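You operate a simulated robot arm through the tools that you are given. There is no shell and no other tool.

You run a simulated robot arm. Do the job below in one go: nothing can be reset, and whatever is moved stays where it is left.

TASK
Put things in order on the counter with the blue panel. At the end: the pestle stands where the blue oil tin stood; the scrub block stands where the pestle stood; the blue oil tin is in the orange bowl; the thick film roll stands on top of the cream bowls; whatever was shut is shut again. Leave all else as you found it, and nothing knocked over.
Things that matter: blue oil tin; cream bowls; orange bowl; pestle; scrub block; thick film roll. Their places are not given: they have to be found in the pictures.

Only the result counts: the job must be done as asked and must still hold three seconds after the hand-in. Knocking over, shifting, dropping, spilling or breaking anything else fails it.

THE ROBOT
A 6-joint arm with a two-finger gripper, fixed in place. Base frame: the origin is at the foot of the arm, x ahead of it, y to its left, z up; the work surface is at about z = 0.8. Lengths are in m, angles in degrees, forces in N, time in s.
With the tool pointing down near the work surface it reaches from about 0.1 to 0.7 m from the base axis. Its first joint turns from -66.0 to 66.0 degrees. Payload 2.45 kg.
Tool frame: the origin (TCP) lies between the finger pads and is the grasp point; the fingertips stand 0.03 m ahead of it; z points along the fingers, y is the line along which they close. Largest opening 0.106 m; the body of the gripper starts 0.079 m behind the TCP.
Orientation is that of the tool frame in the base frame, as [roll, pitch, yaw] about the fixed x, y, z axes, in that order (R = Rz(yaw) Ry(pitch) Rx(roll)). With the fingers straight down and closing along the base's y, the tool's x points along the base's -x, its y along +y and its z along -z.

THE INTERFACE
- The arm moves only by the tool send_rows. Its argument "motion" is a list of rows, each an object of numbers (a shift or turn left out is 0, a gripper value left out holds the last): "dx", "dy", "dz": the shift along the tool's x, y, z in m; "rx", "ry", "rz": the turn, a rotation vector about the tool's x, y, z in degrees; "gripper": the finger opening in m, from 0 to 0.106. In form: [{"dx": .., "dy": .., "dz": .., "rx": .., "ry": .., "rz": .., "gripper": ..}, ...]. A call has 1 to 20 rows; each row shifts and turns the commanded pose from where the row before left it, along the tool's axes as they then stand. Each row takes 0.2 s and may step no farther than 0.05 m and 8.6 degrees from the row before; otherwise, or with a gripper value out of range, the whole call is refused. A pose out of reach is approached as far as the arm can. The call stops where the force on the tool passes 40 N (or 10 N more than at its start, if that is more) or the arm is blocked; 0.2 s more then pass. The fingers move at their own pace (about 0.153 m/s each) and stop on an object; they squeeze with about 32 N. The grip force told is the motor's: it shows also when the fingers shut on nothing. Time passes only in rows, and 0.2 s behind the last, so rows that do not move let the fingers close. It gives the time, the measured TCP pose, the force on the tool (base axes), the opening and the grip force at its end, in the units of the frame above (readings bear some noise), with the torque about the TCP (base axes, N m) and any sound that the robot's microphone picked up.
- Cameras (640 x 400 px; columns grow to the right, rows downward): "scene" is fixed at [0.0722, 0.4279, 1.3976]; the picture's right is [-0.66, -0.75, 0.00], its down [-0.46, 0.40, -0.79] and it looks along [0.59, -0.52, -0.61] (base axes); focal length 324 px, centre (320, 200). "wrist" rides on the gripper at [0.077, -0.002, -0.106] in the tool frame; the picture's right is [0.02, 1.00, 0.00], its down [-0.78, 0.02, -0.62] and it looks along [-0.62, 0.01, 0.78] (tool axes); focal length 247 px, centre (320, 200).
- snapshot(camera): a new picture of that camera. The clock stands still meanwhile.
- probe_pixels(camera, pixels): for up to 12 pixels [column, row] of the newest picture of that camera ("zoom" is the newest enlarged one), the place [x, y, z] in the base frame of the surface seen there, good to about 0.002 m, but the place of the scene camera against the robot may be out by one fixed shift of up to 0.012 m in any direction. The clock stands still meanwhile.
- inspect(camera, box): a new picture of the part [left, top, right, bottom] of that camera's present view, enlarged. The clock stands still meanwhile.
- finish_job(): hands the job in; it is judged then, once.

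Open the gripper and draw the arm clear of the work before you hand the job in, unless the task says otherwise.

The tools are called after "Request:" by a JSON object that holds its "api" and its "payload". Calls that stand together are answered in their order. send_rows: Moves the arm, as the interface text tells. Its arguments: {"type":"object","properties":{"motion":{"type":"array","items":{"type":"object","properties":{"dx":{"type":"number"},"dy":{"type":"number"},"dz":{"type":"number"},"rx":{"type":"number"},"ry":{"type":"number"},"rz":{"type":"number"},"gripper":{"type":"number"}}}}},"required":["motion"]} The other tools are called the same way: snapshot (camera) takes a picture; probe_pixels (camera, pixels) gives the place of the surface under pixels of a picture; inspect (camera, box) takes an enlarged picture of a part of a camera's view; finish_job () hands the job in.

At the start:

```text
time_s: 0.0
tool_pos: [0.2808, -0.1202, 1.1092]
tool_rot: [-179.9, 0.1, -179.9]
force: [1.0, -0.3, -0.5]
moment: [-0.01, 0.03, 0.01]
width: 0.1061
grasp_force: 0.0
```

scene: 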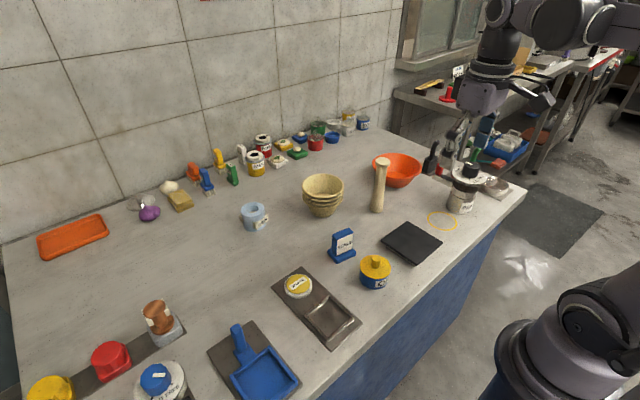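
wrist: 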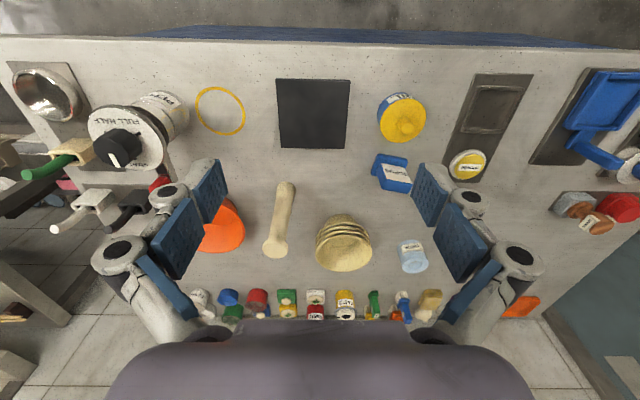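

I start by looking closely at the crowded scene: pestle near (380,185), cream bowls (322,193), orange bowl (397,168), and the items along the wall.

Request:
{"api": "inspect", "payload": {"camera": "scene", "box": [300, 130, 460, 230]}}

Request:
{"api": "inspect", "payload": {"camera": "scene", "box": [220, 90, 380, 190]}}

Request:
{"api": "inspect", "payload": {"camera": "scene", "box": [120, 140, 280, 240]}}

Request:
{"api": "inspect", "payload": {"camera": "scene", "box": [260, 210, 420, 310]}}

Request:
{"api": "inspect", "payload": {"camera": "scene", "box": [380, 110, 540, 210]}}

Request:
{"api": "inspect", "payload": {"camera": "scene", "box": [20, 290, 200, 400]}}

```text
4.00 times, centred on (380, 180) of scene
```

zoom: 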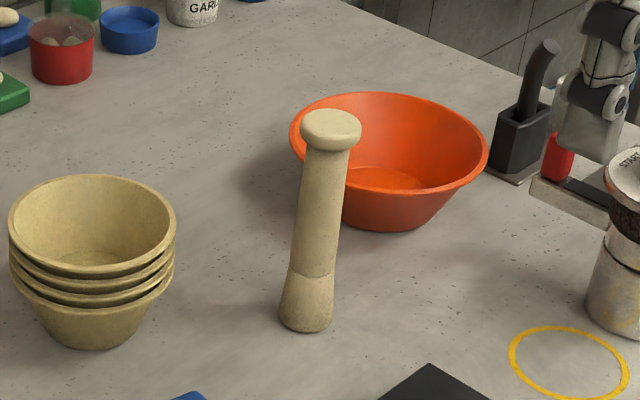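

```text
4.00 times, centred on (300, 140) of scene
```

zoom: 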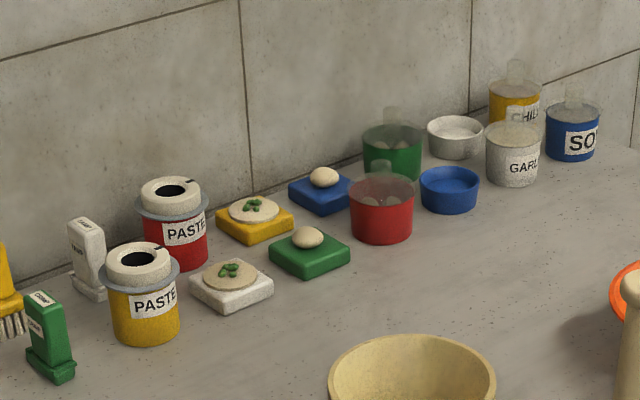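

```text
4.00 times, centred on (200, 190) of scene
```

zoom: 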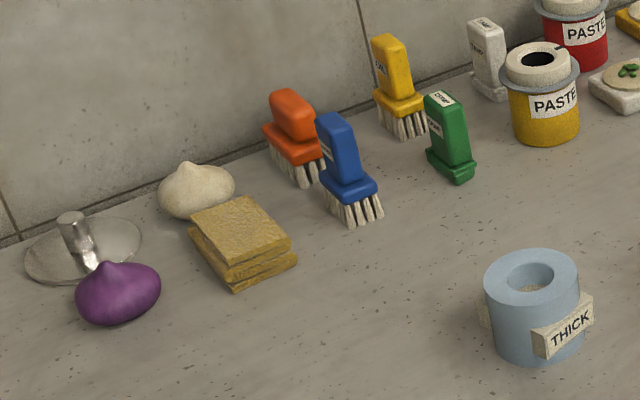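

```text
4.00 times, centred on (340, 260) of scene
```

zoom: 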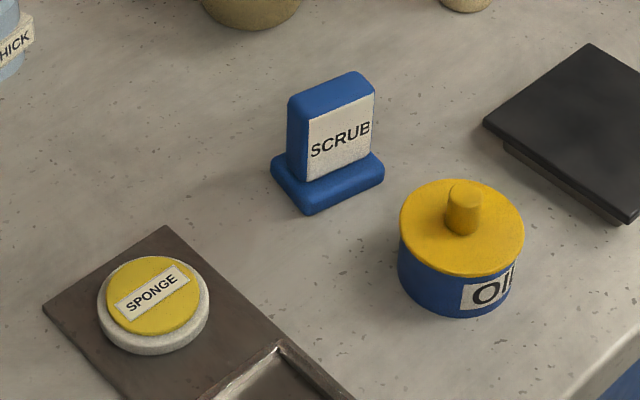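

```text
4.00 times, centred on (460, 160) of scene
```

zoom: 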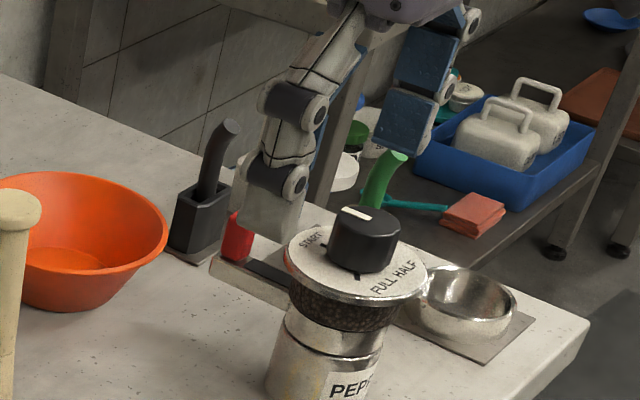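

```text
3.56 times, centred on (110, 345) of scene
```

zoom: 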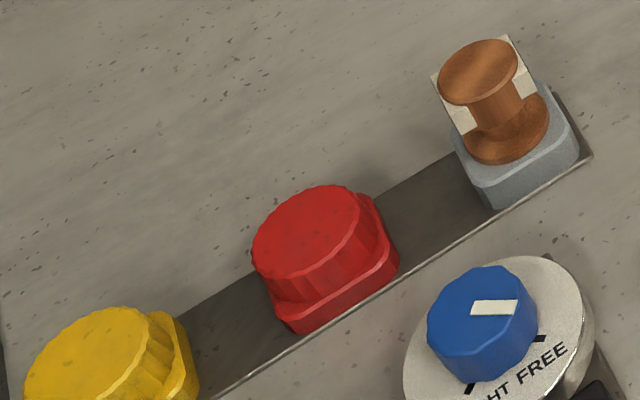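

I identified: blue oil tin at scene (375,272), scrub block (342,246), pestle (379,185), film roll "THICK" (254,215). I probe them in both cameras to compare the frames.

Request:
{"api": "snapshot", "payload": {"camera": "wrist"}}

Request:
{"api": "inspect", "payload": {"camera": "wrist", "box": [180, 60, 500, 330]}}

Request:
{"api": "probe_pixels", "payload": {"camera": "scene", "pixels": [[375, 263], [375, 280], [378, 292], [344, 232], [342, 262], [380, 162], [377, 208], [398, 174], [322, 195], [253, 208], [253, 228], [350, 215]]}}

```text
taken
```

wrist: 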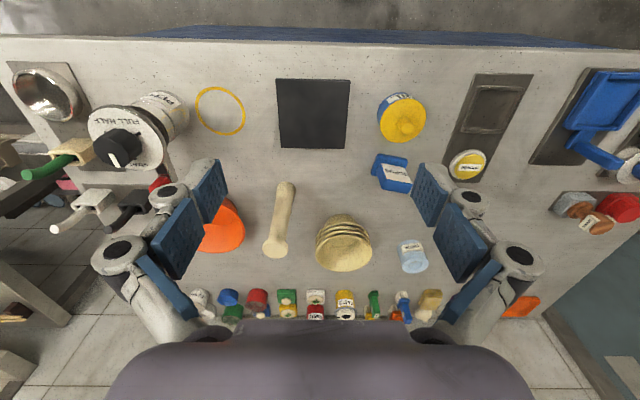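

```text
1.48 times, centred on (340, 195) of wrist
```

zoom: 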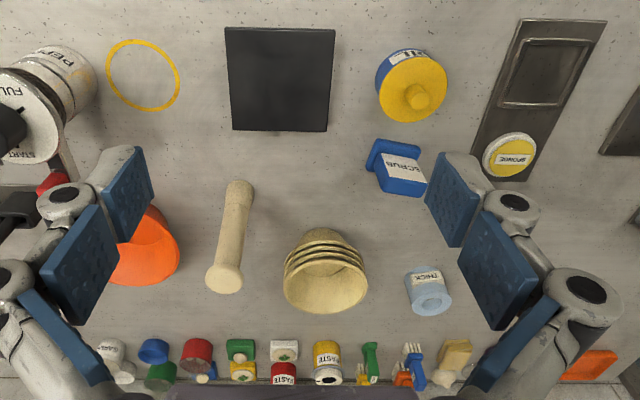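

```text
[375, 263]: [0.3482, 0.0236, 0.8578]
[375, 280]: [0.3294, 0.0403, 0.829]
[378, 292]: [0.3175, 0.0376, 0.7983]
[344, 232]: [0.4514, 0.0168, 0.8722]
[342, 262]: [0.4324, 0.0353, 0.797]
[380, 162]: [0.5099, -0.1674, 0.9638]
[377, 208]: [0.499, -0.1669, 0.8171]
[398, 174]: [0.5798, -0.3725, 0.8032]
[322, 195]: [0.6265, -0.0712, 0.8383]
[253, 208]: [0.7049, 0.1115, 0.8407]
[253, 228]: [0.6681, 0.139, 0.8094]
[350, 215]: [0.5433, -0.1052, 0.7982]
```

I probe the same things through the wrist camera zoom to get the scene camera's offset and exact sizes.

Request:
{"api": "probe_pixels", "payload": {"camera": "zoom", "pixels": [[412, 95], [385, 90], [445, 85], [415, 120], [400, 147], [405, 185], [237, 188], [224, 282], [160, 255], [325, 290], [431, 305], [428, 276]]}}

Request:
{"api": "inspect", "payload": {"camera": "wrist", "box": [350, 70, 470, 145]}}

```text
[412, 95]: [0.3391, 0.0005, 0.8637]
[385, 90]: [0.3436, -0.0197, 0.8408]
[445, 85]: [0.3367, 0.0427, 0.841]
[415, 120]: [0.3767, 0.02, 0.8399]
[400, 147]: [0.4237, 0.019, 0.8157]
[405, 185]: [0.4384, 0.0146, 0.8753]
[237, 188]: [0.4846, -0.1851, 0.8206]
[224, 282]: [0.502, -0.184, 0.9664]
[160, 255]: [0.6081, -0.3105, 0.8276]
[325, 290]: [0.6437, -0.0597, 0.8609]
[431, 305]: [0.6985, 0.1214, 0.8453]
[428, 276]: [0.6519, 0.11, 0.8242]
```

```text
5.33 times, centred on (410, 108) of wrist
```

zoom: 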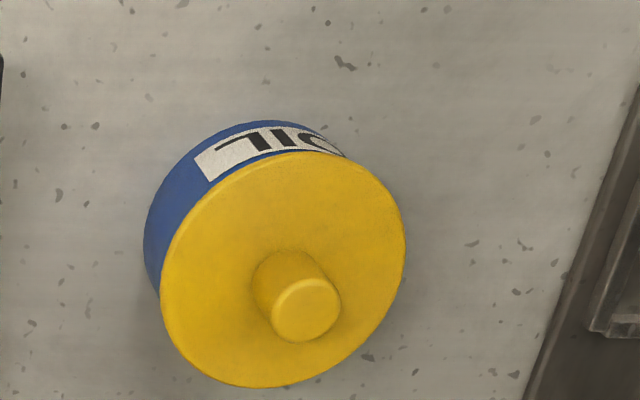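

The tin's yellow lid fills (160..405, 150..388) of the zoom; I probe its edge and the counter in front to get centre, diameter and height.

Request:
{"api": "probe_pixels", "payload": {"camera": "zoom", "pixels": [[165, 300], [400, 240], [310, 158], [240, 383], [370, 175], [190, 355], [305, 310], [152, 240], [250, 125], [180, 180], [220, 60], [345, 155]]}}

```text
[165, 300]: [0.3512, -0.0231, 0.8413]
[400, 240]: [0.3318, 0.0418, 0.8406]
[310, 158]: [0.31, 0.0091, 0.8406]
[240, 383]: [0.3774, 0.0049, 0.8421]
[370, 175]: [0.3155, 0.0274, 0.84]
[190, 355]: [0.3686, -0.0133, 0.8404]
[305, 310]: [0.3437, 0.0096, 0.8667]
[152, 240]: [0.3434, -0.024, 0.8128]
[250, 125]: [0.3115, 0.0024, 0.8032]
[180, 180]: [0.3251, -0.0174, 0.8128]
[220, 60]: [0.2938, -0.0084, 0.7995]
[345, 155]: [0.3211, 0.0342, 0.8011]
```

The lid is about 68 mm across, top z≈0.841, centre ≈(0.343,0.009); I need to see whether the lid overhangs the body, so I move the hand nearer, still well above everything.

Request:
{"api": "send_rows", "payload": {"motion": [{"dy": 0.045, "dz": 0.03}, {"dy": 0.045, "dz": 0.03}, {"dy": 0.04, "dz": 0.03}, {"dz": 0.04}, {"dz": 0.04}, {}]}}

Request:
{"api": "inspect", "payload": {"camera": "wrist", "box": [220, 100, 420, 225]}}

Request:
{"api": "snapshot", "payload": {"camera": "wrist"}}

Request:
{"api": "inspect", "payload": {"camera": "scene", "box": [340, 245, 412, 300]}}

```text
refused: row 1 steps farther than a row can; nothing moved
```

```text
3.20 times, centred on (320, 162) of wrist
```

zoom: 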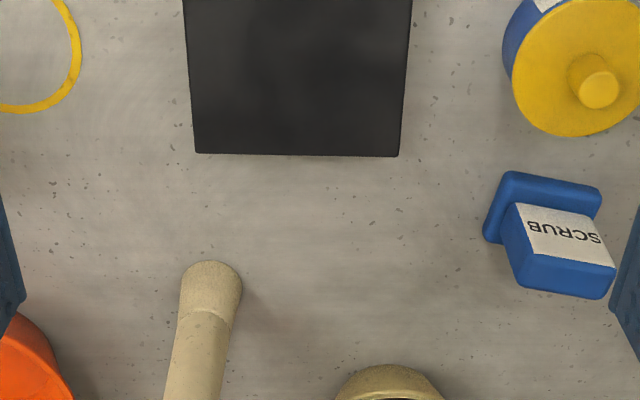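

```text
taken
```

wrist: 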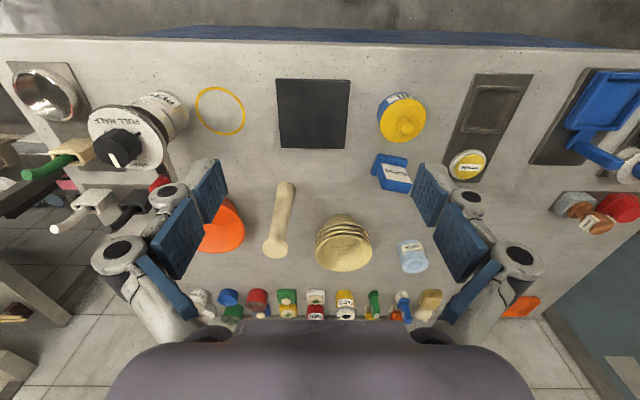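

```text
7.27 times, centred on (376, 272) of scene
```

zoom: 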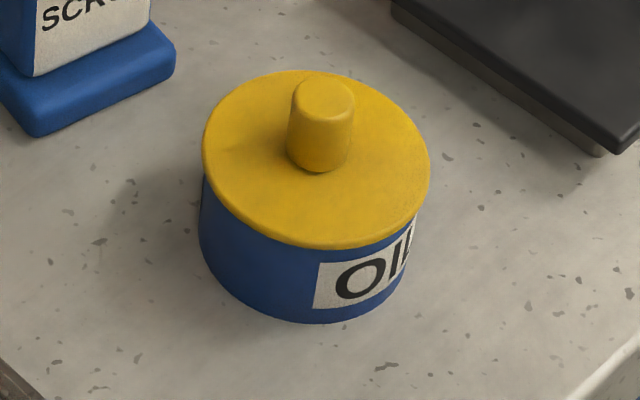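

The step limit is on the whole shift, so I use smaller combined steps.

Request:
{"api": "send_rows", "payload": {"motion": [{"dy": 0.035, "dz": 0.03}, {"dy": 0.035, "dz": 0.03}, {"dy": 0.035, "dz": 0.03}, {"dy": 0.025, "dz": 0.04}, {"dz": 0.04}, {}]}}

Request:
{"api": "snapshot", "payload": {"camera": "wrist"}}

Request:
{"api": "inspect", "payload": {"camera": "wrist", "box": [240, 130, 400, 230]}}

```text
time_s: 1.4
tool_pos: [0.2774, 0.0104, 0.94]
tool_rot: [180.0, 0.1, -180.0]
force: [0.2, 0.0, 0.0]
moment: [-0.02, 0.03, -0.04]
width: 0.1059
grasp_force: 0.1
```

```text
taken
```

wrist: 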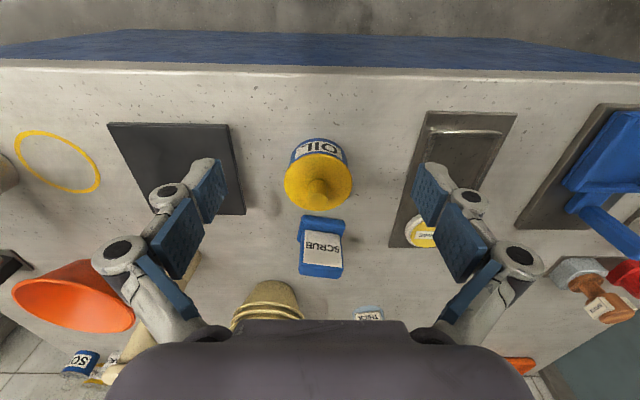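

```text
4.00 times, centred on (320, 180) of wrist
```

zoom: 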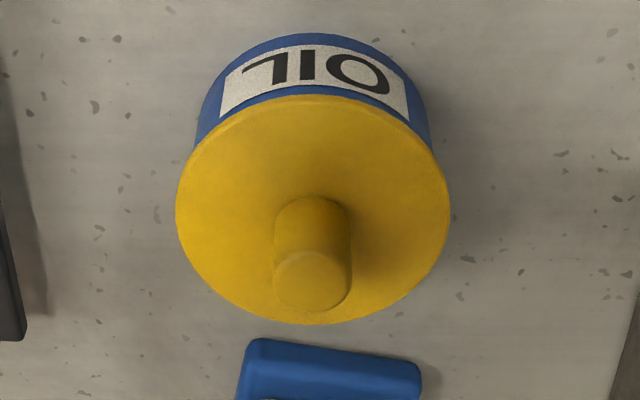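

The tin is centred below the hand now; I probe lid edges, body edges and the scrub block's visible edge.

Request:
{"api": "probe_pixels", "payload": {"camera": "zoom", "pixels": [[180, 215], [446, 215], [312, 99], [312, 320], [222, 125], [400, 125], [205, 120], [420, 115], [313, 42], [205, 105], [425, 110], [312, 285]]}}

Request:
{"api": "inspect", "payload": {"camera": "wrist", "box": [280, 200, 376, 260]}}

```text
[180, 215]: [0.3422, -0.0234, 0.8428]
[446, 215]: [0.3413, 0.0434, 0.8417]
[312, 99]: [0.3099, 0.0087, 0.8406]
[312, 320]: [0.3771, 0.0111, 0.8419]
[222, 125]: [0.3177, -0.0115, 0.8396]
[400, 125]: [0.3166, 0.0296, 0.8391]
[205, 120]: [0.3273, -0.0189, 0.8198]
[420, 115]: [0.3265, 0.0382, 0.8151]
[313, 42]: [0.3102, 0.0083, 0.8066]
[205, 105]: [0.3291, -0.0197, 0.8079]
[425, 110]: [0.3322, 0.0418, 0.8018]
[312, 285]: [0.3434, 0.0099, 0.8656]
```

```text
6.67 times, centred on (328, 230) of wrist
```

zoom: 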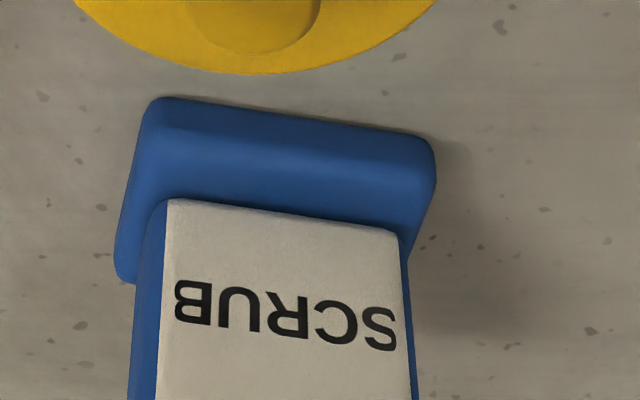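

The tin's lid is flush with the body (radius ≈33.5 mm, centre (0.3435,0.0098)). Before grasping I survey the orange bowl from above, travelling high.

Request:
{"api": "send_rows", "payload": {"motion": [{"dz": -0.045}, {"dz": -0.045}, {"dz": -0.045}, {"dz": -0.03}, {"dx": -0.025, "dy": -0.042}, {"dx": -0.025, "dy": -0.042}, {"dx": -0.025, "dy": -0.042}, {"dx": -0.025, "dy": -0.042}, {"dx": -0.025, "dy": -0.042}, {"dx": -0.025, "dy": -0.042}, {"dx": -0.025, "dy": -0.042}, {"dx": -0.025, "dy": -0.042}, {}]}}

Request:
{"api": "snapshot", "payload": {"camera": "wrist"}}

Request:
{"api": "snapshot", "payload": {"camera": "scene"}}

```text
time_s: 4.2
tool_pos: [0.4795, -0.3266, 1.1014]
tool_rot: [-180.0, 0.1, -179.9]
force: [0.5, 0.5, 0.0]
moment: [-0.01, 0.01, 0.03]
width: 0.1059
grasp_force: 0.1
```

```text
taken
```

wrist: 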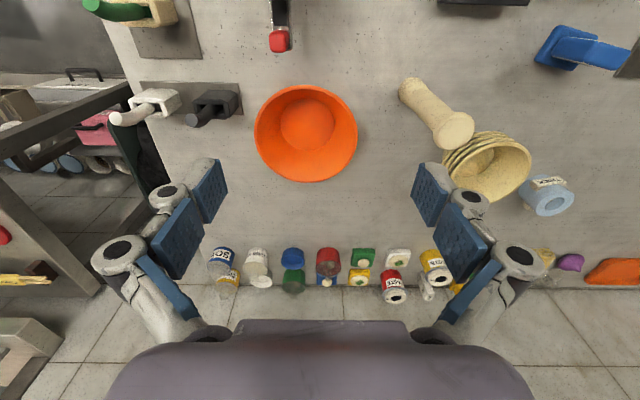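

```text
taken
```

scene: 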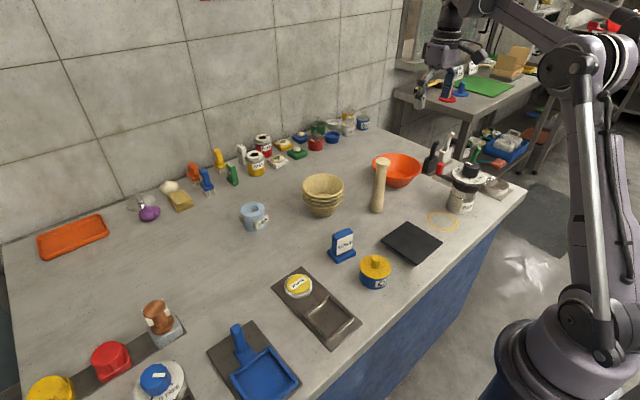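

The orange bowl is at wrist (306,133) and fully visible; I enlarge and probe it, plus the stack of cream bowls.

Request:
{"api": "inspect", "payload": {"camera": "wrist", "box": [240, 75, 380, 190]}}

Request:
{"api": "probe_pixels", "payload": {"camera": "wrist", "pixels": [[257, 133], [355, 133], [306, 88], [306, 180], [306, 122], [282, 122], [332, 122], [306, 98], [306, 148], [268, 90], [345, 90], [306, 165]]}}

```text
3.48 times, centred on (310, 132) of wrist
```

zoom: 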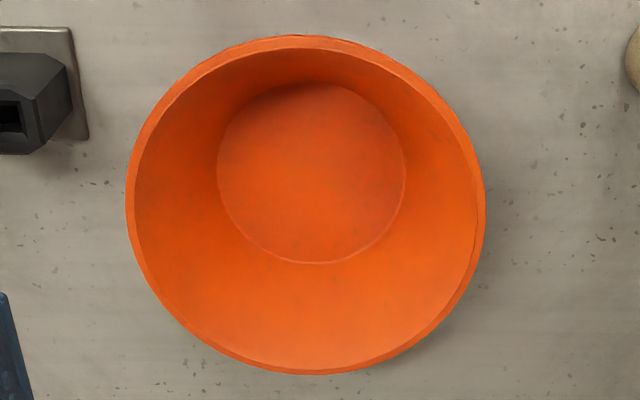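

```text
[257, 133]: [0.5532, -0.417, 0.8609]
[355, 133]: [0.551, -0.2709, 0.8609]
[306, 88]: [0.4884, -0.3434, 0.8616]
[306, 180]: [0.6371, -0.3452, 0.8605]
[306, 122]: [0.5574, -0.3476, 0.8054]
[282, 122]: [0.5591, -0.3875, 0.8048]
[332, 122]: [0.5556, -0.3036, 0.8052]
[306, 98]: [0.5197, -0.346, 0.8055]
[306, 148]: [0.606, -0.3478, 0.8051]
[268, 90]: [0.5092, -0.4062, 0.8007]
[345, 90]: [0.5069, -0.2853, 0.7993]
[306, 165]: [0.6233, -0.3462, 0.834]
```

Bowl: rim z≈0.861 with centre (0.562,-0.344), floor z≈0.805 radius ≈45 mm, so the tin (radius 33.5) fits with the fingers. Next I look at the pestle and cream bowls from here.

Request:
{"api": "inspect", "payload": {"camera": "wrist", "box": [390, 65, 550, 215]}}

```text
2.67 times, centred on (470, 140) of wrist
```

zoom: 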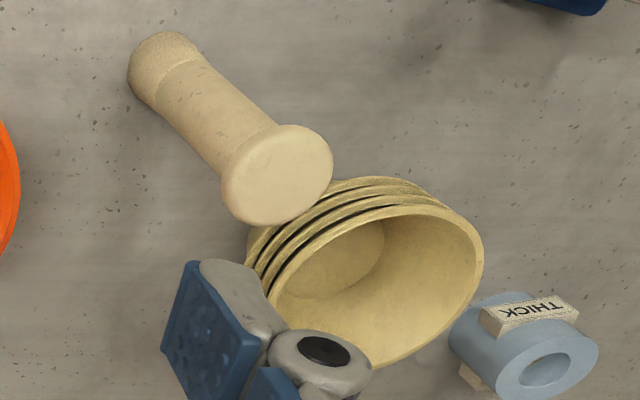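

Now I return above the tin at the high level.

Request:
{"api": "send_rows", "payload": {"motion": [{"dx": 0.017, "dy": 0.042}, {"dx": 0.017, "dy": 0.042}, {"dx": 0.017, "dy": 0.042}, {"dx": 0.017, "dy": 0.042}, {"dx": 0.017, "dy": 0.042}, {"dx": 0.017, "dy": 0.042}, {"dx": 0.017, "dy": 0.042}, {"dx": 0.017, "dy": 0.042}, {"dz": 0.045}, {"dz": 0.045}, {"dz": 0.045}, {}, {}]}}

Request:
{"api": "snapshot", "payload": {"camera": "wrist"}}

```text
time_s: 7.0
tool_pos: [0.3467, 0.0087, 0.971]
tool_rot: [180.0, 0.1, -180.0]
force: [-0.7, -0.8, 0.4]
moment: [0.02, -0.07, 0.07]
width: 0.1059
grasp_force: 0.1
```

```text
taken
```

wrist: 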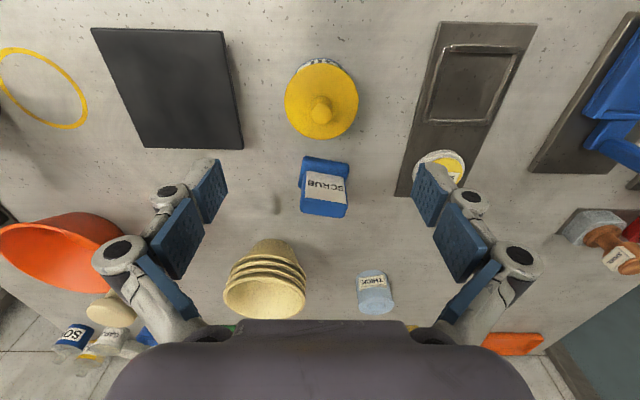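

The hand is above the tin; I check the clearance to the dark board (right edge near (237,110)) and the sponge tray (left edge near (422,110)) where the fingers will descend.

Request:
{"api": "probe_pixels", "payload": {"camera": "wrist", "pixels": [[232, 90], [239, 130], [243, 146], [428, 90], [415, 140], [400, 190], [320, 105], [320, 137], [287, 100], [356, 100], [413, 165], [275, 200]]}}

```text
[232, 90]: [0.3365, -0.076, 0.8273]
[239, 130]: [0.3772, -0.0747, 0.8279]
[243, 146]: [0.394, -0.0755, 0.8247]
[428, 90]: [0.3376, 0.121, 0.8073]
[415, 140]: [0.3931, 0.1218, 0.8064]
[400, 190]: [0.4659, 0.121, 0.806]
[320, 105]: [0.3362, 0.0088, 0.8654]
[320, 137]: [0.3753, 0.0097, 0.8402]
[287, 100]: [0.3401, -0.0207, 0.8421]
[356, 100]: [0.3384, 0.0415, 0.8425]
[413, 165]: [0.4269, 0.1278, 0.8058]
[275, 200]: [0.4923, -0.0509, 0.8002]
```

Clear on both sides (board edge y=-0.075, tray y=0.12). I descend to TCP z≈0.848 with the opening at 0.09 and then close.

Request:
{"api": "send_rows", "payload": {"motion": [{"dx": 0.001, "dz": 0.04, "gripper": 0.09}, {"dz": 0.04}, {"dz": 0.03}, {"dz": 0.011}, {}, {}]}}

Request:
{"api": "snapshot", "payload": {"camera": "wrist"}}

```text
time_s: 8.4
tool_pos: [0.3449, 0.0098, 0.8481]
tool_rot: [179.9, 0.0, 180.0]
force: [-0.4, -0.2, 0.2]
moment: [-0.02, 0.0, 0.0]
width: 0.0899
grasp_force: 0.1
```

```text
taken
```

wrist: 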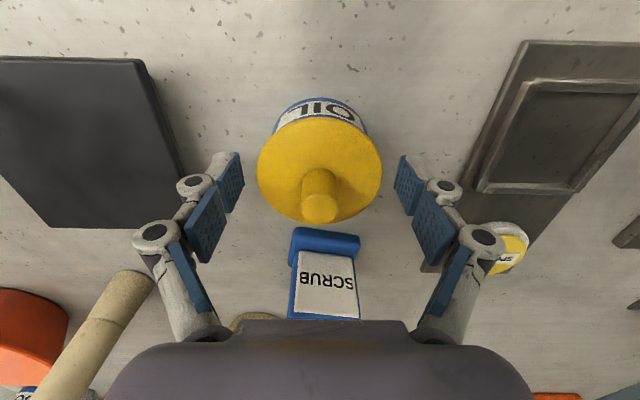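

The fingers straddle the lid symmetrically; I close slowly with holding rows.

Request:
{"api": "send_rows", "payload": {"motion": [{"gripper": 0.06}, {}, {}, {}, {}]}}

```text
time_s: 9.6
tool_pos: [0.3446, 0.0098, 0.8491]
tool_rot: [-180.0, 0.1, 180.0]
force: [0.6, -2.6, 21.9]
moment: [-0.05, -0.02, 0.01]
width: 0.0669
grasp_force: 31.7
```

Gripped at 0.0669 with a +22 N vertical force; I lift gently by 1 cm and look.

Request:
{"api": "send_rows", "payload": {"motion": [{"dz": -0.002}, {"dz": -0.004}, {"dz": -0.004}, {}]}}

Request:
{"api": "inspect", "payload": {"camera": "wrist", "box": [200, 80, 440, 230]}}

Request:
{"api": "inspect", "payload": {"camera": "scene", "box": [320, 200, 440, 300]}}

```text
time_s: 10.6
tool_pos: [0.3433, 0.0106, 0.8581]
tool_rot: [179.9, 0.1, 180.0]
force: [0.4, 0.3, 0.8]
moment: [0.02, -0.01, 0.01]
width: 0.0664
grasp_force: 32.3
heard: snap
```

```text
2.67 times, centred on (320, 155) of wrist
```

zoom: 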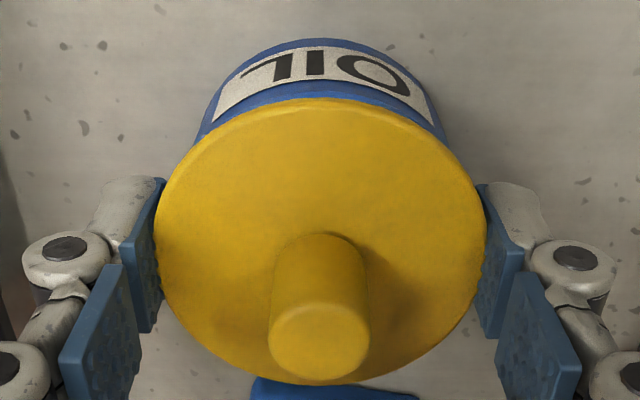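

```text
4.00 times, centred on (380, 250) of scene
```

zoom: 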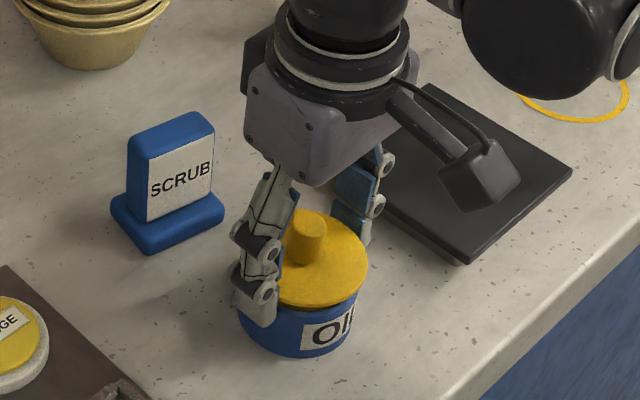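

A "snap" was heard, and the scene shows a dark gap under the yellow lid: the grip popped the lid off and the body stayed. I press the lid straight back down to re-seat it.

Request:
{"api": "send_rows", "payload": {"motion": [{"dz": 0.004}, {"dz": 0.003}, {"dz": 0.002}, {"dz": 0.001}, {}]}}

Request:
{"api": "inspect", "payload": {"camera": "scene", "box": [345, 240, 415, 300]}}

```text
time_s: 11.8
tool_pos: [0.344, 0.0103, 0.8495]
tool_rot: [-180.0, 0.1, 180.0]
force: [4.6, 0.5, 25.3]
moment: [0.03, -0.08, -0.02]
width: 0.0671
grasp_force: 32.0
heard: snap
```

```text
6.67 times, centred on (380, 270) of scene
```

zoom: 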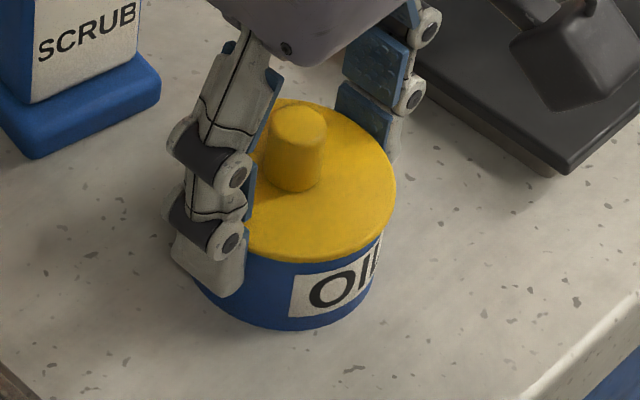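

The lid snapped back on. I open, go lower so the pads cover mostly the blue body (tips ≈5 mm above the counter), and grip again.

Request:
{"api": "send_rows", "payload": {"motion": [{"gripper": 0.09}, {}, {"dz": 0.006}, {"dz": 0.006}, {}]}}

Request:
{"api": "send_rows", "payload": {"motion": [{"gripper": 0.06}, {}, {}, {}]}}

```text
time_s: 13.0
tool_pos: [0.3432, 0.0099, 0.8369]
tool_rot: [-180.0, 0.1, 179.9]
force: [-0.1, -0.8, -0.1]
moment: [0.01, -0.03, -0.02]
width: 0.0902
grasp_force: 0.0
```

```text
time_s: 14.0
tool_pos: [0.3438, 0.0102, 0.8366]
tool_rot: [179.9, 0.2, 180.0]
force: [1.0, 1.5, 16.1]
moment: [0.06, 0.02, 0.01]
width: 0.0668
grasp_force: 32.2
```

Width 0.0668, pressing down about 16 N; I lift in small steps and listen.

Request:
{"api": "send_rows", "payload": {"motion": [{"dz": -0.001}, {"dz": -0.001}, {}]}}

Request:
{"api": "send_rows", "payload": {"motion": [{"dz": -0.002}, {"dz": -0.002}, {}]}}

Request:
{"api": "inspect", "payload": {"camera": "scene", "box": [345, 240, 415, 300]}}

```text
time_s: 14.8
tool_pos: [0.3437, 0.0099, 0.8384]
tool_rot: [179.9, 0.0, 179.9]
force: [0.3, 1.8, -0.9]
moment: [0.03, -0.01, -0.02]
width: 0.0661
grasp_force: 31.5
heard: snap
```

```text
time_s: 15.6
tool_pos: [0.3421, 0.0089, 0.8413]
tool_rot: [-180.0, 0.1, 180.0]
force: [-0.6, -1.6, 1.6]
moment: [-0.05, -0.01, 0.0]
width: 0.0662
grasp_force: 31.6
```

```text
6.67 times, centred on (380, 270) of scene
```

zoom: 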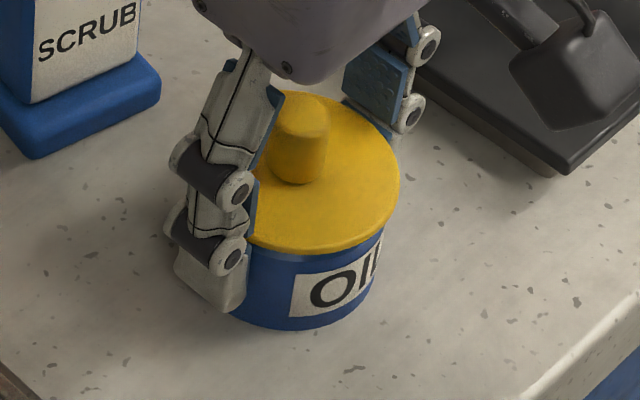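

The lid popped again with the body staying put, so the lid is the widest part and the body can only be carried with the lid off. I lower the lid back on, then will take it by its knob instead.

Request:
{"api": "send_rows", "payload": {"motion": [{"dz": 0.003}, {"dz": 0.002}, {"dz": 0.001}, {}, {"gripper": 0.09}, {}, {"dz": -0.03}, {"dz": -0.03}, {}]}}

Request:
{"api": "inspect", "payload": {"camera": "scene", "box": [345, 240, 415, 300]}}

Request:
{"api": "inspect", "payload": {"camera": "wrist", "box": [240, 100, 400, 200]}}

```text
time_s: 17.6
tool_pos: [0.3442, 0.0091, 0.898]
tool_rot: [-179.9, 0.1, -180.0]
force: [0.7, 1.2, 0.1]
moment: [-0.01, 0.0, 0.04]
width: 0.09
grasp_force: 0.0
heard: snap
```

```text
6.67 times, centred on (380, 270) of scene
```

zoom: 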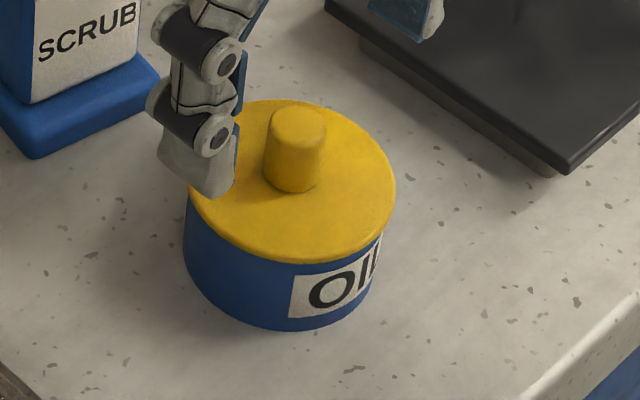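

```text
4.00 times, centred on (320, 150) of wrist
```

zoom: 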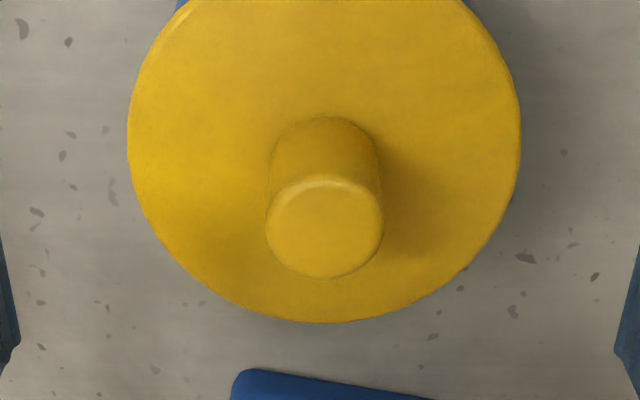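

Lid is seated. I close to 0.032 above the knob (≈18 mm wide) and lower so the tips stop ~5 mm above the lid.

Request:
{"api": "send_rows", "payload": {"motion": [{"gripper": 0.034}, {}, {}, {"dz": 0.01}, {"dz": 0.009}, {}]}}

Request:
{"api": "inspect", "payload": {"camera": "wrist", "box": [240, 100, 400, 200]}}

Request:
{"api": "inspect", "payload": {"camera": "scene", "box": [345, 240, 415, 300]}}

```text
time_s: 19.0
tool_pos: [0.3458, 0.0077, 0.8765]
tool_rot: [180.0, 0.2, -180.0]
force: [0.2, -0.1, 0.6]
moment: [0.02, 0.02, 0.0]
width: 0.0339
grasp_force: 0.1
```

```text
4.00 times, centred on (320, 150) of wrist
```

zoom: 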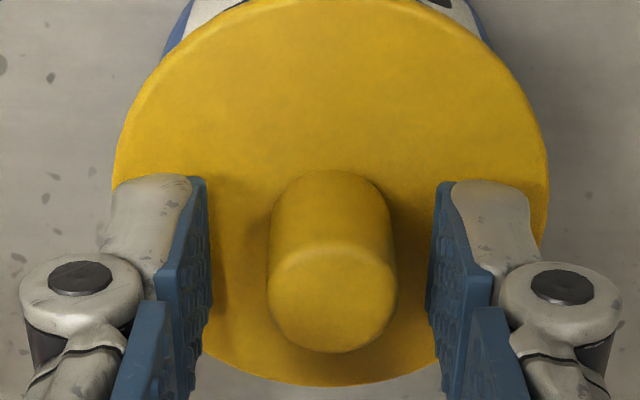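

```text
6.67 times, centred on (380, 270) of scene
```

zoom: 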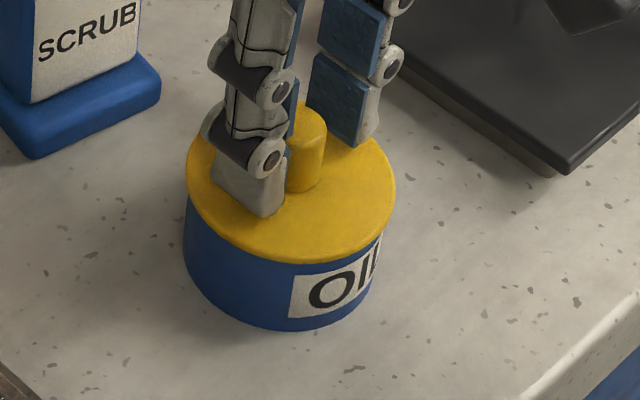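

The knob is between the pads; I close on it and lift 2 cm slowly.

Request:
{"api": "send_rows", "payload": {"motion": [{"gripper": 0.01}, {}, {}, {}]}}

Request:
{"api": "send_rows", "payload": {"motion": [{"dz": -0.001}, {"dz": -0.001}, {"dz": -0.002}, {"dz": -0.003}, {"dz": -0.003}, {}]}}

Request:
{"api": "inspect", "payload": {"camera": "scene", "box": [345, 240, 415, 300]}}

```text
time_s: 20.0
tool_pos: [0.3466, 0.0085, 0.8769]
tool_rot: [180.0, 0.1, -179.9]
force: [0.6, -0.9, 0.2]
moment: [0.01, 0.0, 0.02]
width: 0.0165
grasp_force: 31.7
heard: snap
```

```text
time_s: 21.4
tool_pos: [0.3448, 0.0106, 0.8872]
tool_rot: [-180.0, 0.2, -180.0]
force: [0.0, -0.2, -0.4]
moment: [0.03, -0.02, -0.01]
width: 0.0162
grasp_force: 31.9
```

```text
6.67 times, centred on (380, 270) of scene
```

zoom: 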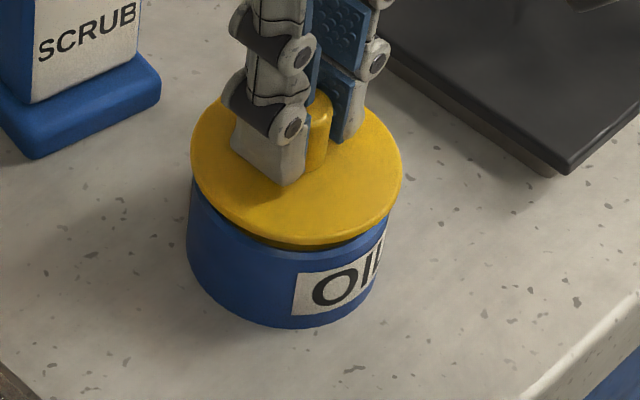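

The lid is coming up by the knob while the body stays. I lift further to look into the body.

Request:
{"api": "send_rows", "payload": {"motion": [{"dz": -0.02}, {"dz": -0.04}, {"dz": -0.04}, {}]}}

Request:
{"api": "inspect", "payload": {"camera": "scene", "box": [330, 220, 430, 300]}}

Request:
{"api": "snapshot", "payload": {"camera": "wrist"}}

```text
time_s: 22.4
tool_pos: [0.3403, 0.0074, 0.9891]
tool_rot: [179.9, 0.1, -179.9]
force: [-0.2, 0.5, -0.3]
moment: [0.0, -0.03, -0.02]
width: 0.0165
grasp_force: 32.2
```

```text
5.00 times, centred on (380, 260) of scene
```

zoom: 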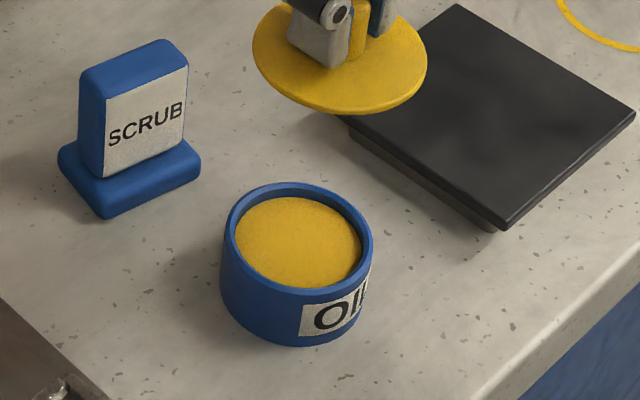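

```text
taken
```

wrist: 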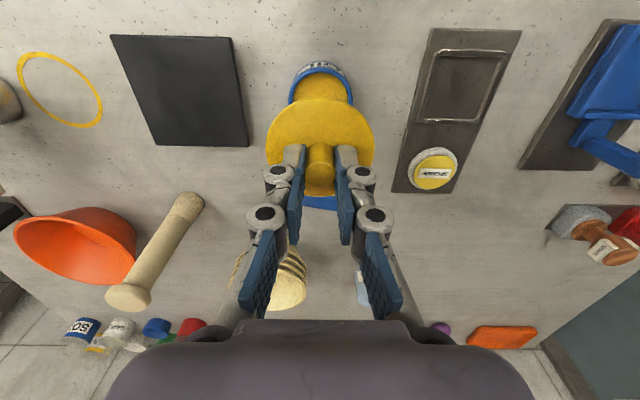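

The body is open-topped and full of oil, so it must stay upright. I set the lid on the clear counter area around (0.525,-0.03), between scrub block and cream bowls, checking the spot first.

Request:
{"api": "send_rows", "payload": {"motion": [{"dx": -0.045, "dy": -0.01}, {"dx": -0.045, "dy": -0.01}, {"dx": -0.045, "dy": -0.01}, {"dx": -0.046, "dy": -0.01}, {}, {}]}}

Request:
{"api": "snapshot", "payload": {"camera": "wrist"}}

Request:
{"api": "snapshot", "payload": {"camera": "scene"}}

```text
time_s: 23.8
tool_pos: [0.5248, -0.0343, 0.9904]
tool_rot: [180.0, 0.1, 180.0]
force: [0.5, -1.0, 0.2]
moment: [0.02, 0.02, -0.02]
width: 0.0162
grasp_force: 31.7
```

```text
taken
```

wrist: 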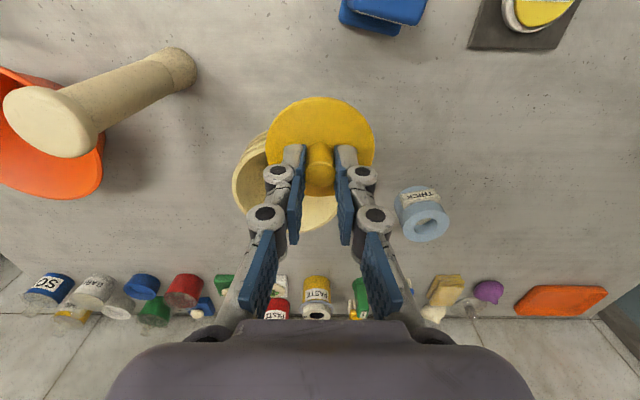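

```text
taken
```

scene: 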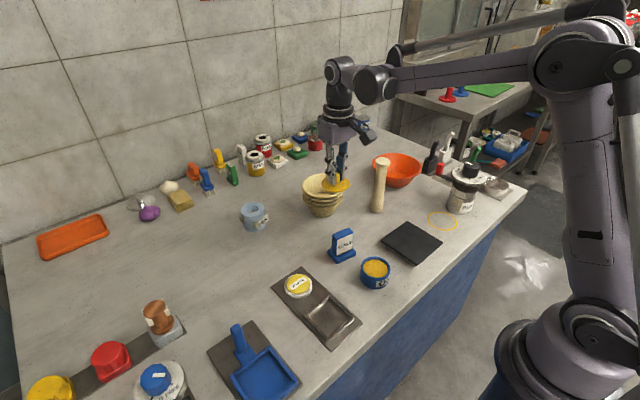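

I probe the cream bowls' rim and the free spot to confirm clearance for the lid.

Request:
{"api": "probe_pixels", "payload": {"camera": "scene", "pixels": [[303, 188], [344, 188], [312, 176], [330, 203], [336, 212], [311, 213], [323, 215], [325, 190], [300, 250], [330, 225], [378, 160], [378, 212]]}}

Request:
{"api": "probe_pixels", "payload": {"camera": "wrist", "pixels": [[236, 190], [300, 229], [320, 103], [320, 60], [245, 140], [250, 215], [183, 75], [45, 120], [420, 230], [372, 30], [400, 195], [446, 215]]}}

```text
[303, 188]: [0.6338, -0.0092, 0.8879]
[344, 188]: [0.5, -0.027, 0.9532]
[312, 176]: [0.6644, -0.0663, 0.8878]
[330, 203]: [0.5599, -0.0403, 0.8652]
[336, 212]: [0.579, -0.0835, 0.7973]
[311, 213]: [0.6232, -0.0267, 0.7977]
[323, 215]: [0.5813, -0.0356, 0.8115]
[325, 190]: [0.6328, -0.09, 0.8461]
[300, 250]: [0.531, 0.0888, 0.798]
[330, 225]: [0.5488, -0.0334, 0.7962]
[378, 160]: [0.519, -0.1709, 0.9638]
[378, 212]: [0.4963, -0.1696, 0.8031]
```

```text
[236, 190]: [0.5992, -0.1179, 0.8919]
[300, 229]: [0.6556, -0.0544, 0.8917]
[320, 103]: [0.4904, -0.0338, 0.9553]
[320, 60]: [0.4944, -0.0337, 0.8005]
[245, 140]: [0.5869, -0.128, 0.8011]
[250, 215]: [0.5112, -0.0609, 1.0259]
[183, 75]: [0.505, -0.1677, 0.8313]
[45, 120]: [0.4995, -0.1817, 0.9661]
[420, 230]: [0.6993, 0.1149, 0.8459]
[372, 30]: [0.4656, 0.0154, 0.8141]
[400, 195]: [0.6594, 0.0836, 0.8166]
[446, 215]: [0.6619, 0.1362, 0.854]
```

The bowls' near rim reaches x≈0.558, so I shift the lid spot to (0.505,-0.065) and descend to just above contact.

Request:
{"api": "send_rows", "payload": {"motion": [{"dx": 0.02, "dy": -0.035}, {}, {"dz": 0.04}, {"dz": 0.04}, {"dz": 0.03}, {"dz": 0.02}, {"dz": 0.005}, {}]}}

Request:
{"api": "inspect", "payload": {"camera": "scene", "box": [290, 160, 400, 260]}}

```text
time_s: 25.6
tool_pos: [0.5056, -0.0663, 0.8532]
tool_rot: [180.0, 0.1, 180.0]
force: [0.5, -0.7, 0.1]
moment: [0.0, 0.0, -0.02]
width: 0.0166
grasp_force: 32.3
```

```text
4.00 times, centred on (345, 210) of scene
```

zoom: 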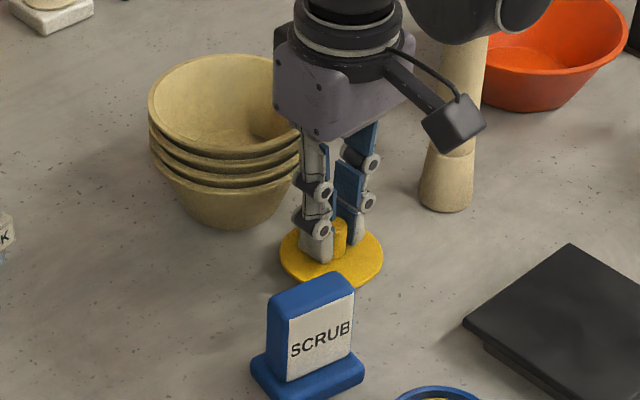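

Lid hovers just above the counter, clear of all neighbours; I ease it down.

Request:
{"api": "send_rows", "payload": {"motion": [{"dz": 0.003}, {"dz": 0.003}, {"dz": 0.002}, {}]}}

```text
time_s: 26.6
tool_pos: [0.5057, -0.0657, 0.8445]
tool_rot: [179.9, 0.2, -180.0]
force: [0.0, -0.7, 0.2]
moment: [-0.01, 0.02, -0.01]
width: 0.0163
grasp_force: 32.2
```

Request:
{"api": "send_rows", "payload": {"motion": [{"dz": 0.002}, {"dz": 0.001}, {}]}}

Request:
{"api": "inspect", "payload": {"camera": "wrist", "box": [240, 100, 400, 200]}}

```text
time_s: 27.4
tool_pos: [0.5044, -0.0659, 0.8427]
tool_rot: [180.0, 0.1, 180.0]
force: [0.5, -0.1, 0.4]
moment: [-0.02, 0.0, -0.02]
width: 0.0162
grasp_force: 31.7
```

```text
4.00 times, centred on (320, 150) of wrist
```

zoom: 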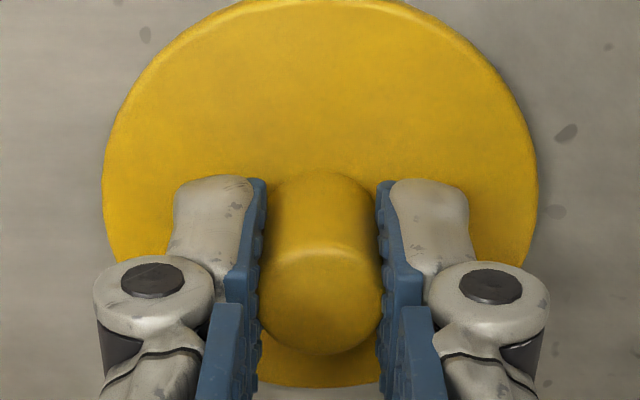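

No contact force yet; I probe the lid's top height to see the remaining gap.

Request:
{"api": "probe_pixels", "payload": {"camera": "zoom", "pixels": [[320, 60], [320, 120], [180, 150], [470, 150], [320, 320], [600, 130], [50, 300], [580, 330]]}}

```text
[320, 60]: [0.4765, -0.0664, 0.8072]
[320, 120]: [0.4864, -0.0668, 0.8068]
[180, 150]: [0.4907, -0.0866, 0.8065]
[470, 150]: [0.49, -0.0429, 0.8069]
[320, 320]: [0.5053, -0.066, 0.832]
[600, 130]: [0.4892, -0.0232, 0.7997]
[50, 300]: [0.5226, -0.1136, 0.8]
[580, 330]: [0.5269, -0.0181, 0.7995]
```

Lid top is 0.807; I lower a millimetre at a time until a contact force shows.

Request:
{"api": "send_rows", "payload": {"motion": [{"dz": 0.001}, {}]}}

Request:
{"api": "send_rows", "payload": {"motion": [{"dz": 0.001}, {}]}}

```text
time_s: 28.0
tool_pos: [0.5028, -0.0655, 0.8408]
tool_rot: [-180.0, 0.1, -180.0]
force: [-0.4, 0.0, -0.5]
moment: [0.0, 0.0, 0.0]
width: 0.0162
grasp_force: 31.8
```

```text
time_s: 28.6
tool_pos: [0.5032, -0.0663, 0.8391]
tool_rot: [180.0, 0.1, 179.9]
force: [-2.2, -1.5, 16.7]
moment: [-0.03, 0.0, -0.01]
width: 0.0159
grasp_force: 31.6
```

Contact (16.7 N). I back off 0.5 mm, open, and rise.

Request:
{"api": "send_rows", "payload": {"motion": [{"dz": -0.0005}, {"gripper": 0.034}, {}, {}, {"dz": -0.02}, {"dz": -0.04}, {"dz": -0.045}, {"dz": -0.045}, {}]}}

Request:
{"api": "inspect", "payload": {"camera": "wrist", "box": [220, 60, 420, 200]}}

```text
time_s: 30.6
tool_pos: [0.504, -0.0645, 0.9925]
tool_rot: [180.0, 0.1, -179.9]
force: [0.1, -0.7, -0.2]
moment: [0.04, 0.01, 0.0]
width: 0.034
grasp_force: 0.1
```

```text
2.86 times, centred on (320, 130) of wrist
```

zoom: 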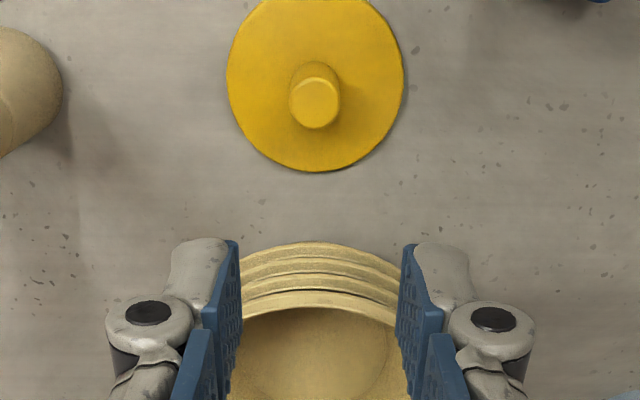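

Lid lies flat on the counter. Back above the tin body.

Request:
{"api": "send_rows", "payload": {"motion": [{"dx": 0.04, "dy": 0.0187, "gripper": 0.09}, {"dx": 0.04, "dy": 0.0187}, {"dx": 0.04, "dy": 0.0187}, {"dx": 0.041, "dy": 0.0187}, {"dz": 0.04}, {"dz": 0.03}, {}]}}

Request:
{"api": "inspect", "payload": {"camera": "wrist", "box": [240, 90, 400, 190]}}

```text
time_s: 32.2
tool_pos: [0.3437, 0.0114, 0.9198]
tool_rot: [180.0, 0.1, 180.0]
force: [0.7, -0.2, 0.2]
moment: [0.0, -0.01, 0.01]
width: 0.09
grasp_force: 0.0
```

```text
4.00 times, centred on (320, 140) of wrist
```

zoom: 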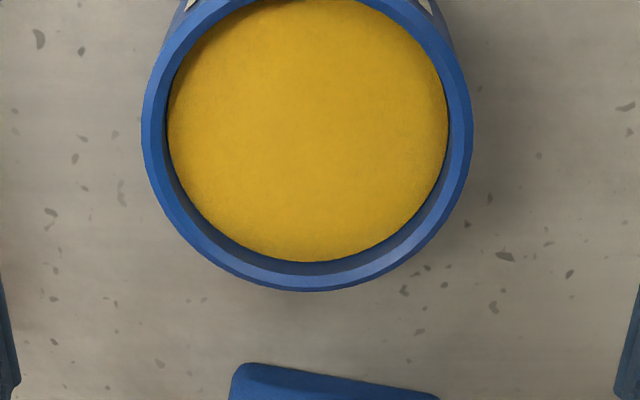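

Request:
{"api": "probe_pixels", "payload": {"camera": "zoom", "pixels": [[146, 130], [466, 130], [310, 286], [170, 215], [445, 215], [308, 130], [152, 60], [464, 60], [308, 270], [160, 110], [456, 110]]}}

Request:
{"api": "snapshot", "payload": {"camera": "wrist"}}

```text
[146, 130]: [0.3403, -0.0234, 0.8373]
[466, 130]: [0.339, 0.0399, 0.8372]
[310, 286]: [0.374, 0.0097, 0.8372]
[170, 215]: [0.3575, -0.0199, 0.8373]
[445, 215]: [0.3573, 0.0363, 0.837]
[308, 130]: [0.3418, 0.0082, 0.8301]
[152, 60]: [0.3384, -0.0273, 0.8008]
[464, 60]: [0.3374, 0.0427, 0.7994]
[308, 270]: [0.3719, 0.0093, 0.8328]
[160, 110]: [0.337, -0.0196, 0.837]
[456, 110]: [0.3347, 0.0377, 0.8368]
```

```text
taken
```

wrist: 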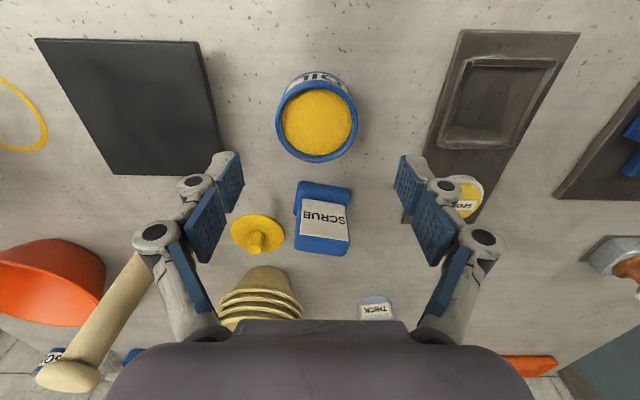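

Body rim at z 0.837, centre ≈(0.342,0.0083), oil 7 mm below the rim. I lower to TCP z≈0.846, close on the body and check the force.

Request:
{"api": "send_rows", "payload": {"motion": [{"dx": 0.002, "dy": -0.0015, "dz": 0.03}, {"dz": 0.03}, {"dz": 0.013}, {}, {"gripper": 0.055}, {}, {}, {}]}}

Request:
{"api": "inspect", "payload": {"camera": "scene", "box": [345, 240, 415, 300]}}

```text
time_s: 34.0
tool_pos: [0.341, 0.0068, 0.8454]
tool_rot: [180.0, 0.1, -179.9]
force: [-0.3, 1.7, 0.5]
moment: [0.28, -0.01, 0.02]
width: 0.0655
grasp_force: 31.6
```

```text
6.67 times, centred on (380, 270) of scene
```

zoom: 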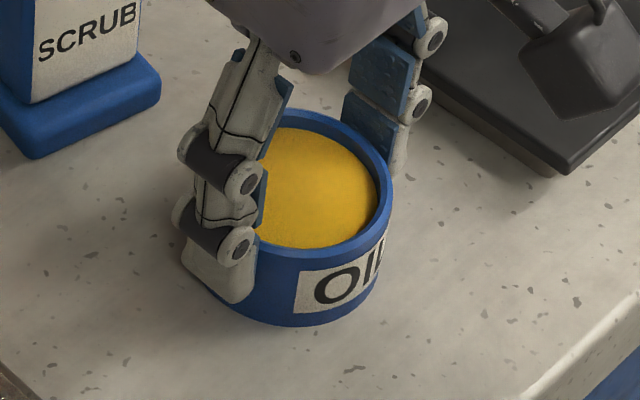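

Body gripped at width 0.0655. I lift a centimetre and check it hangs level.

Request:
{"api": "send_rows", "payload": {"motion": [{"dz": -0.002}, {"dz": -0.004}, {"dz": -0.006}, {}]}}

Request:
{"api": "inspect", "payload": {"camera": "scene", "box": [345, 235, 415, 295]}}

```text
time_s: 35.0
tool_pos: [0.3421, 0.0075, 0.858]
tool_rot: [-180.0, 0.0, -180.0]
force: [-0.2, -0.9, -7.6]
moment: [-0.02, 0.0, -0.01]
width: 0.0652
grasp_force: 32.0
```

```text
6.67 times, centred on (380, 265) of scene
```

zoom: 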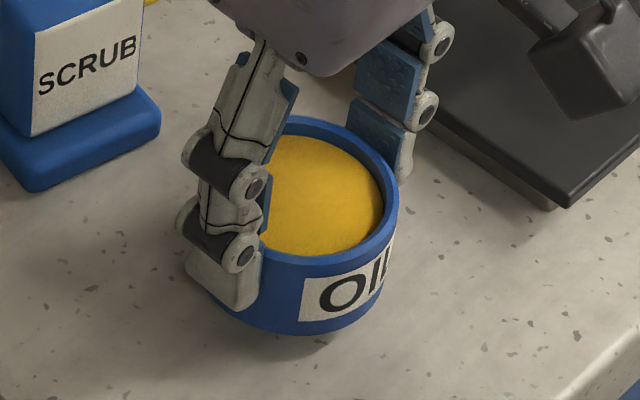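

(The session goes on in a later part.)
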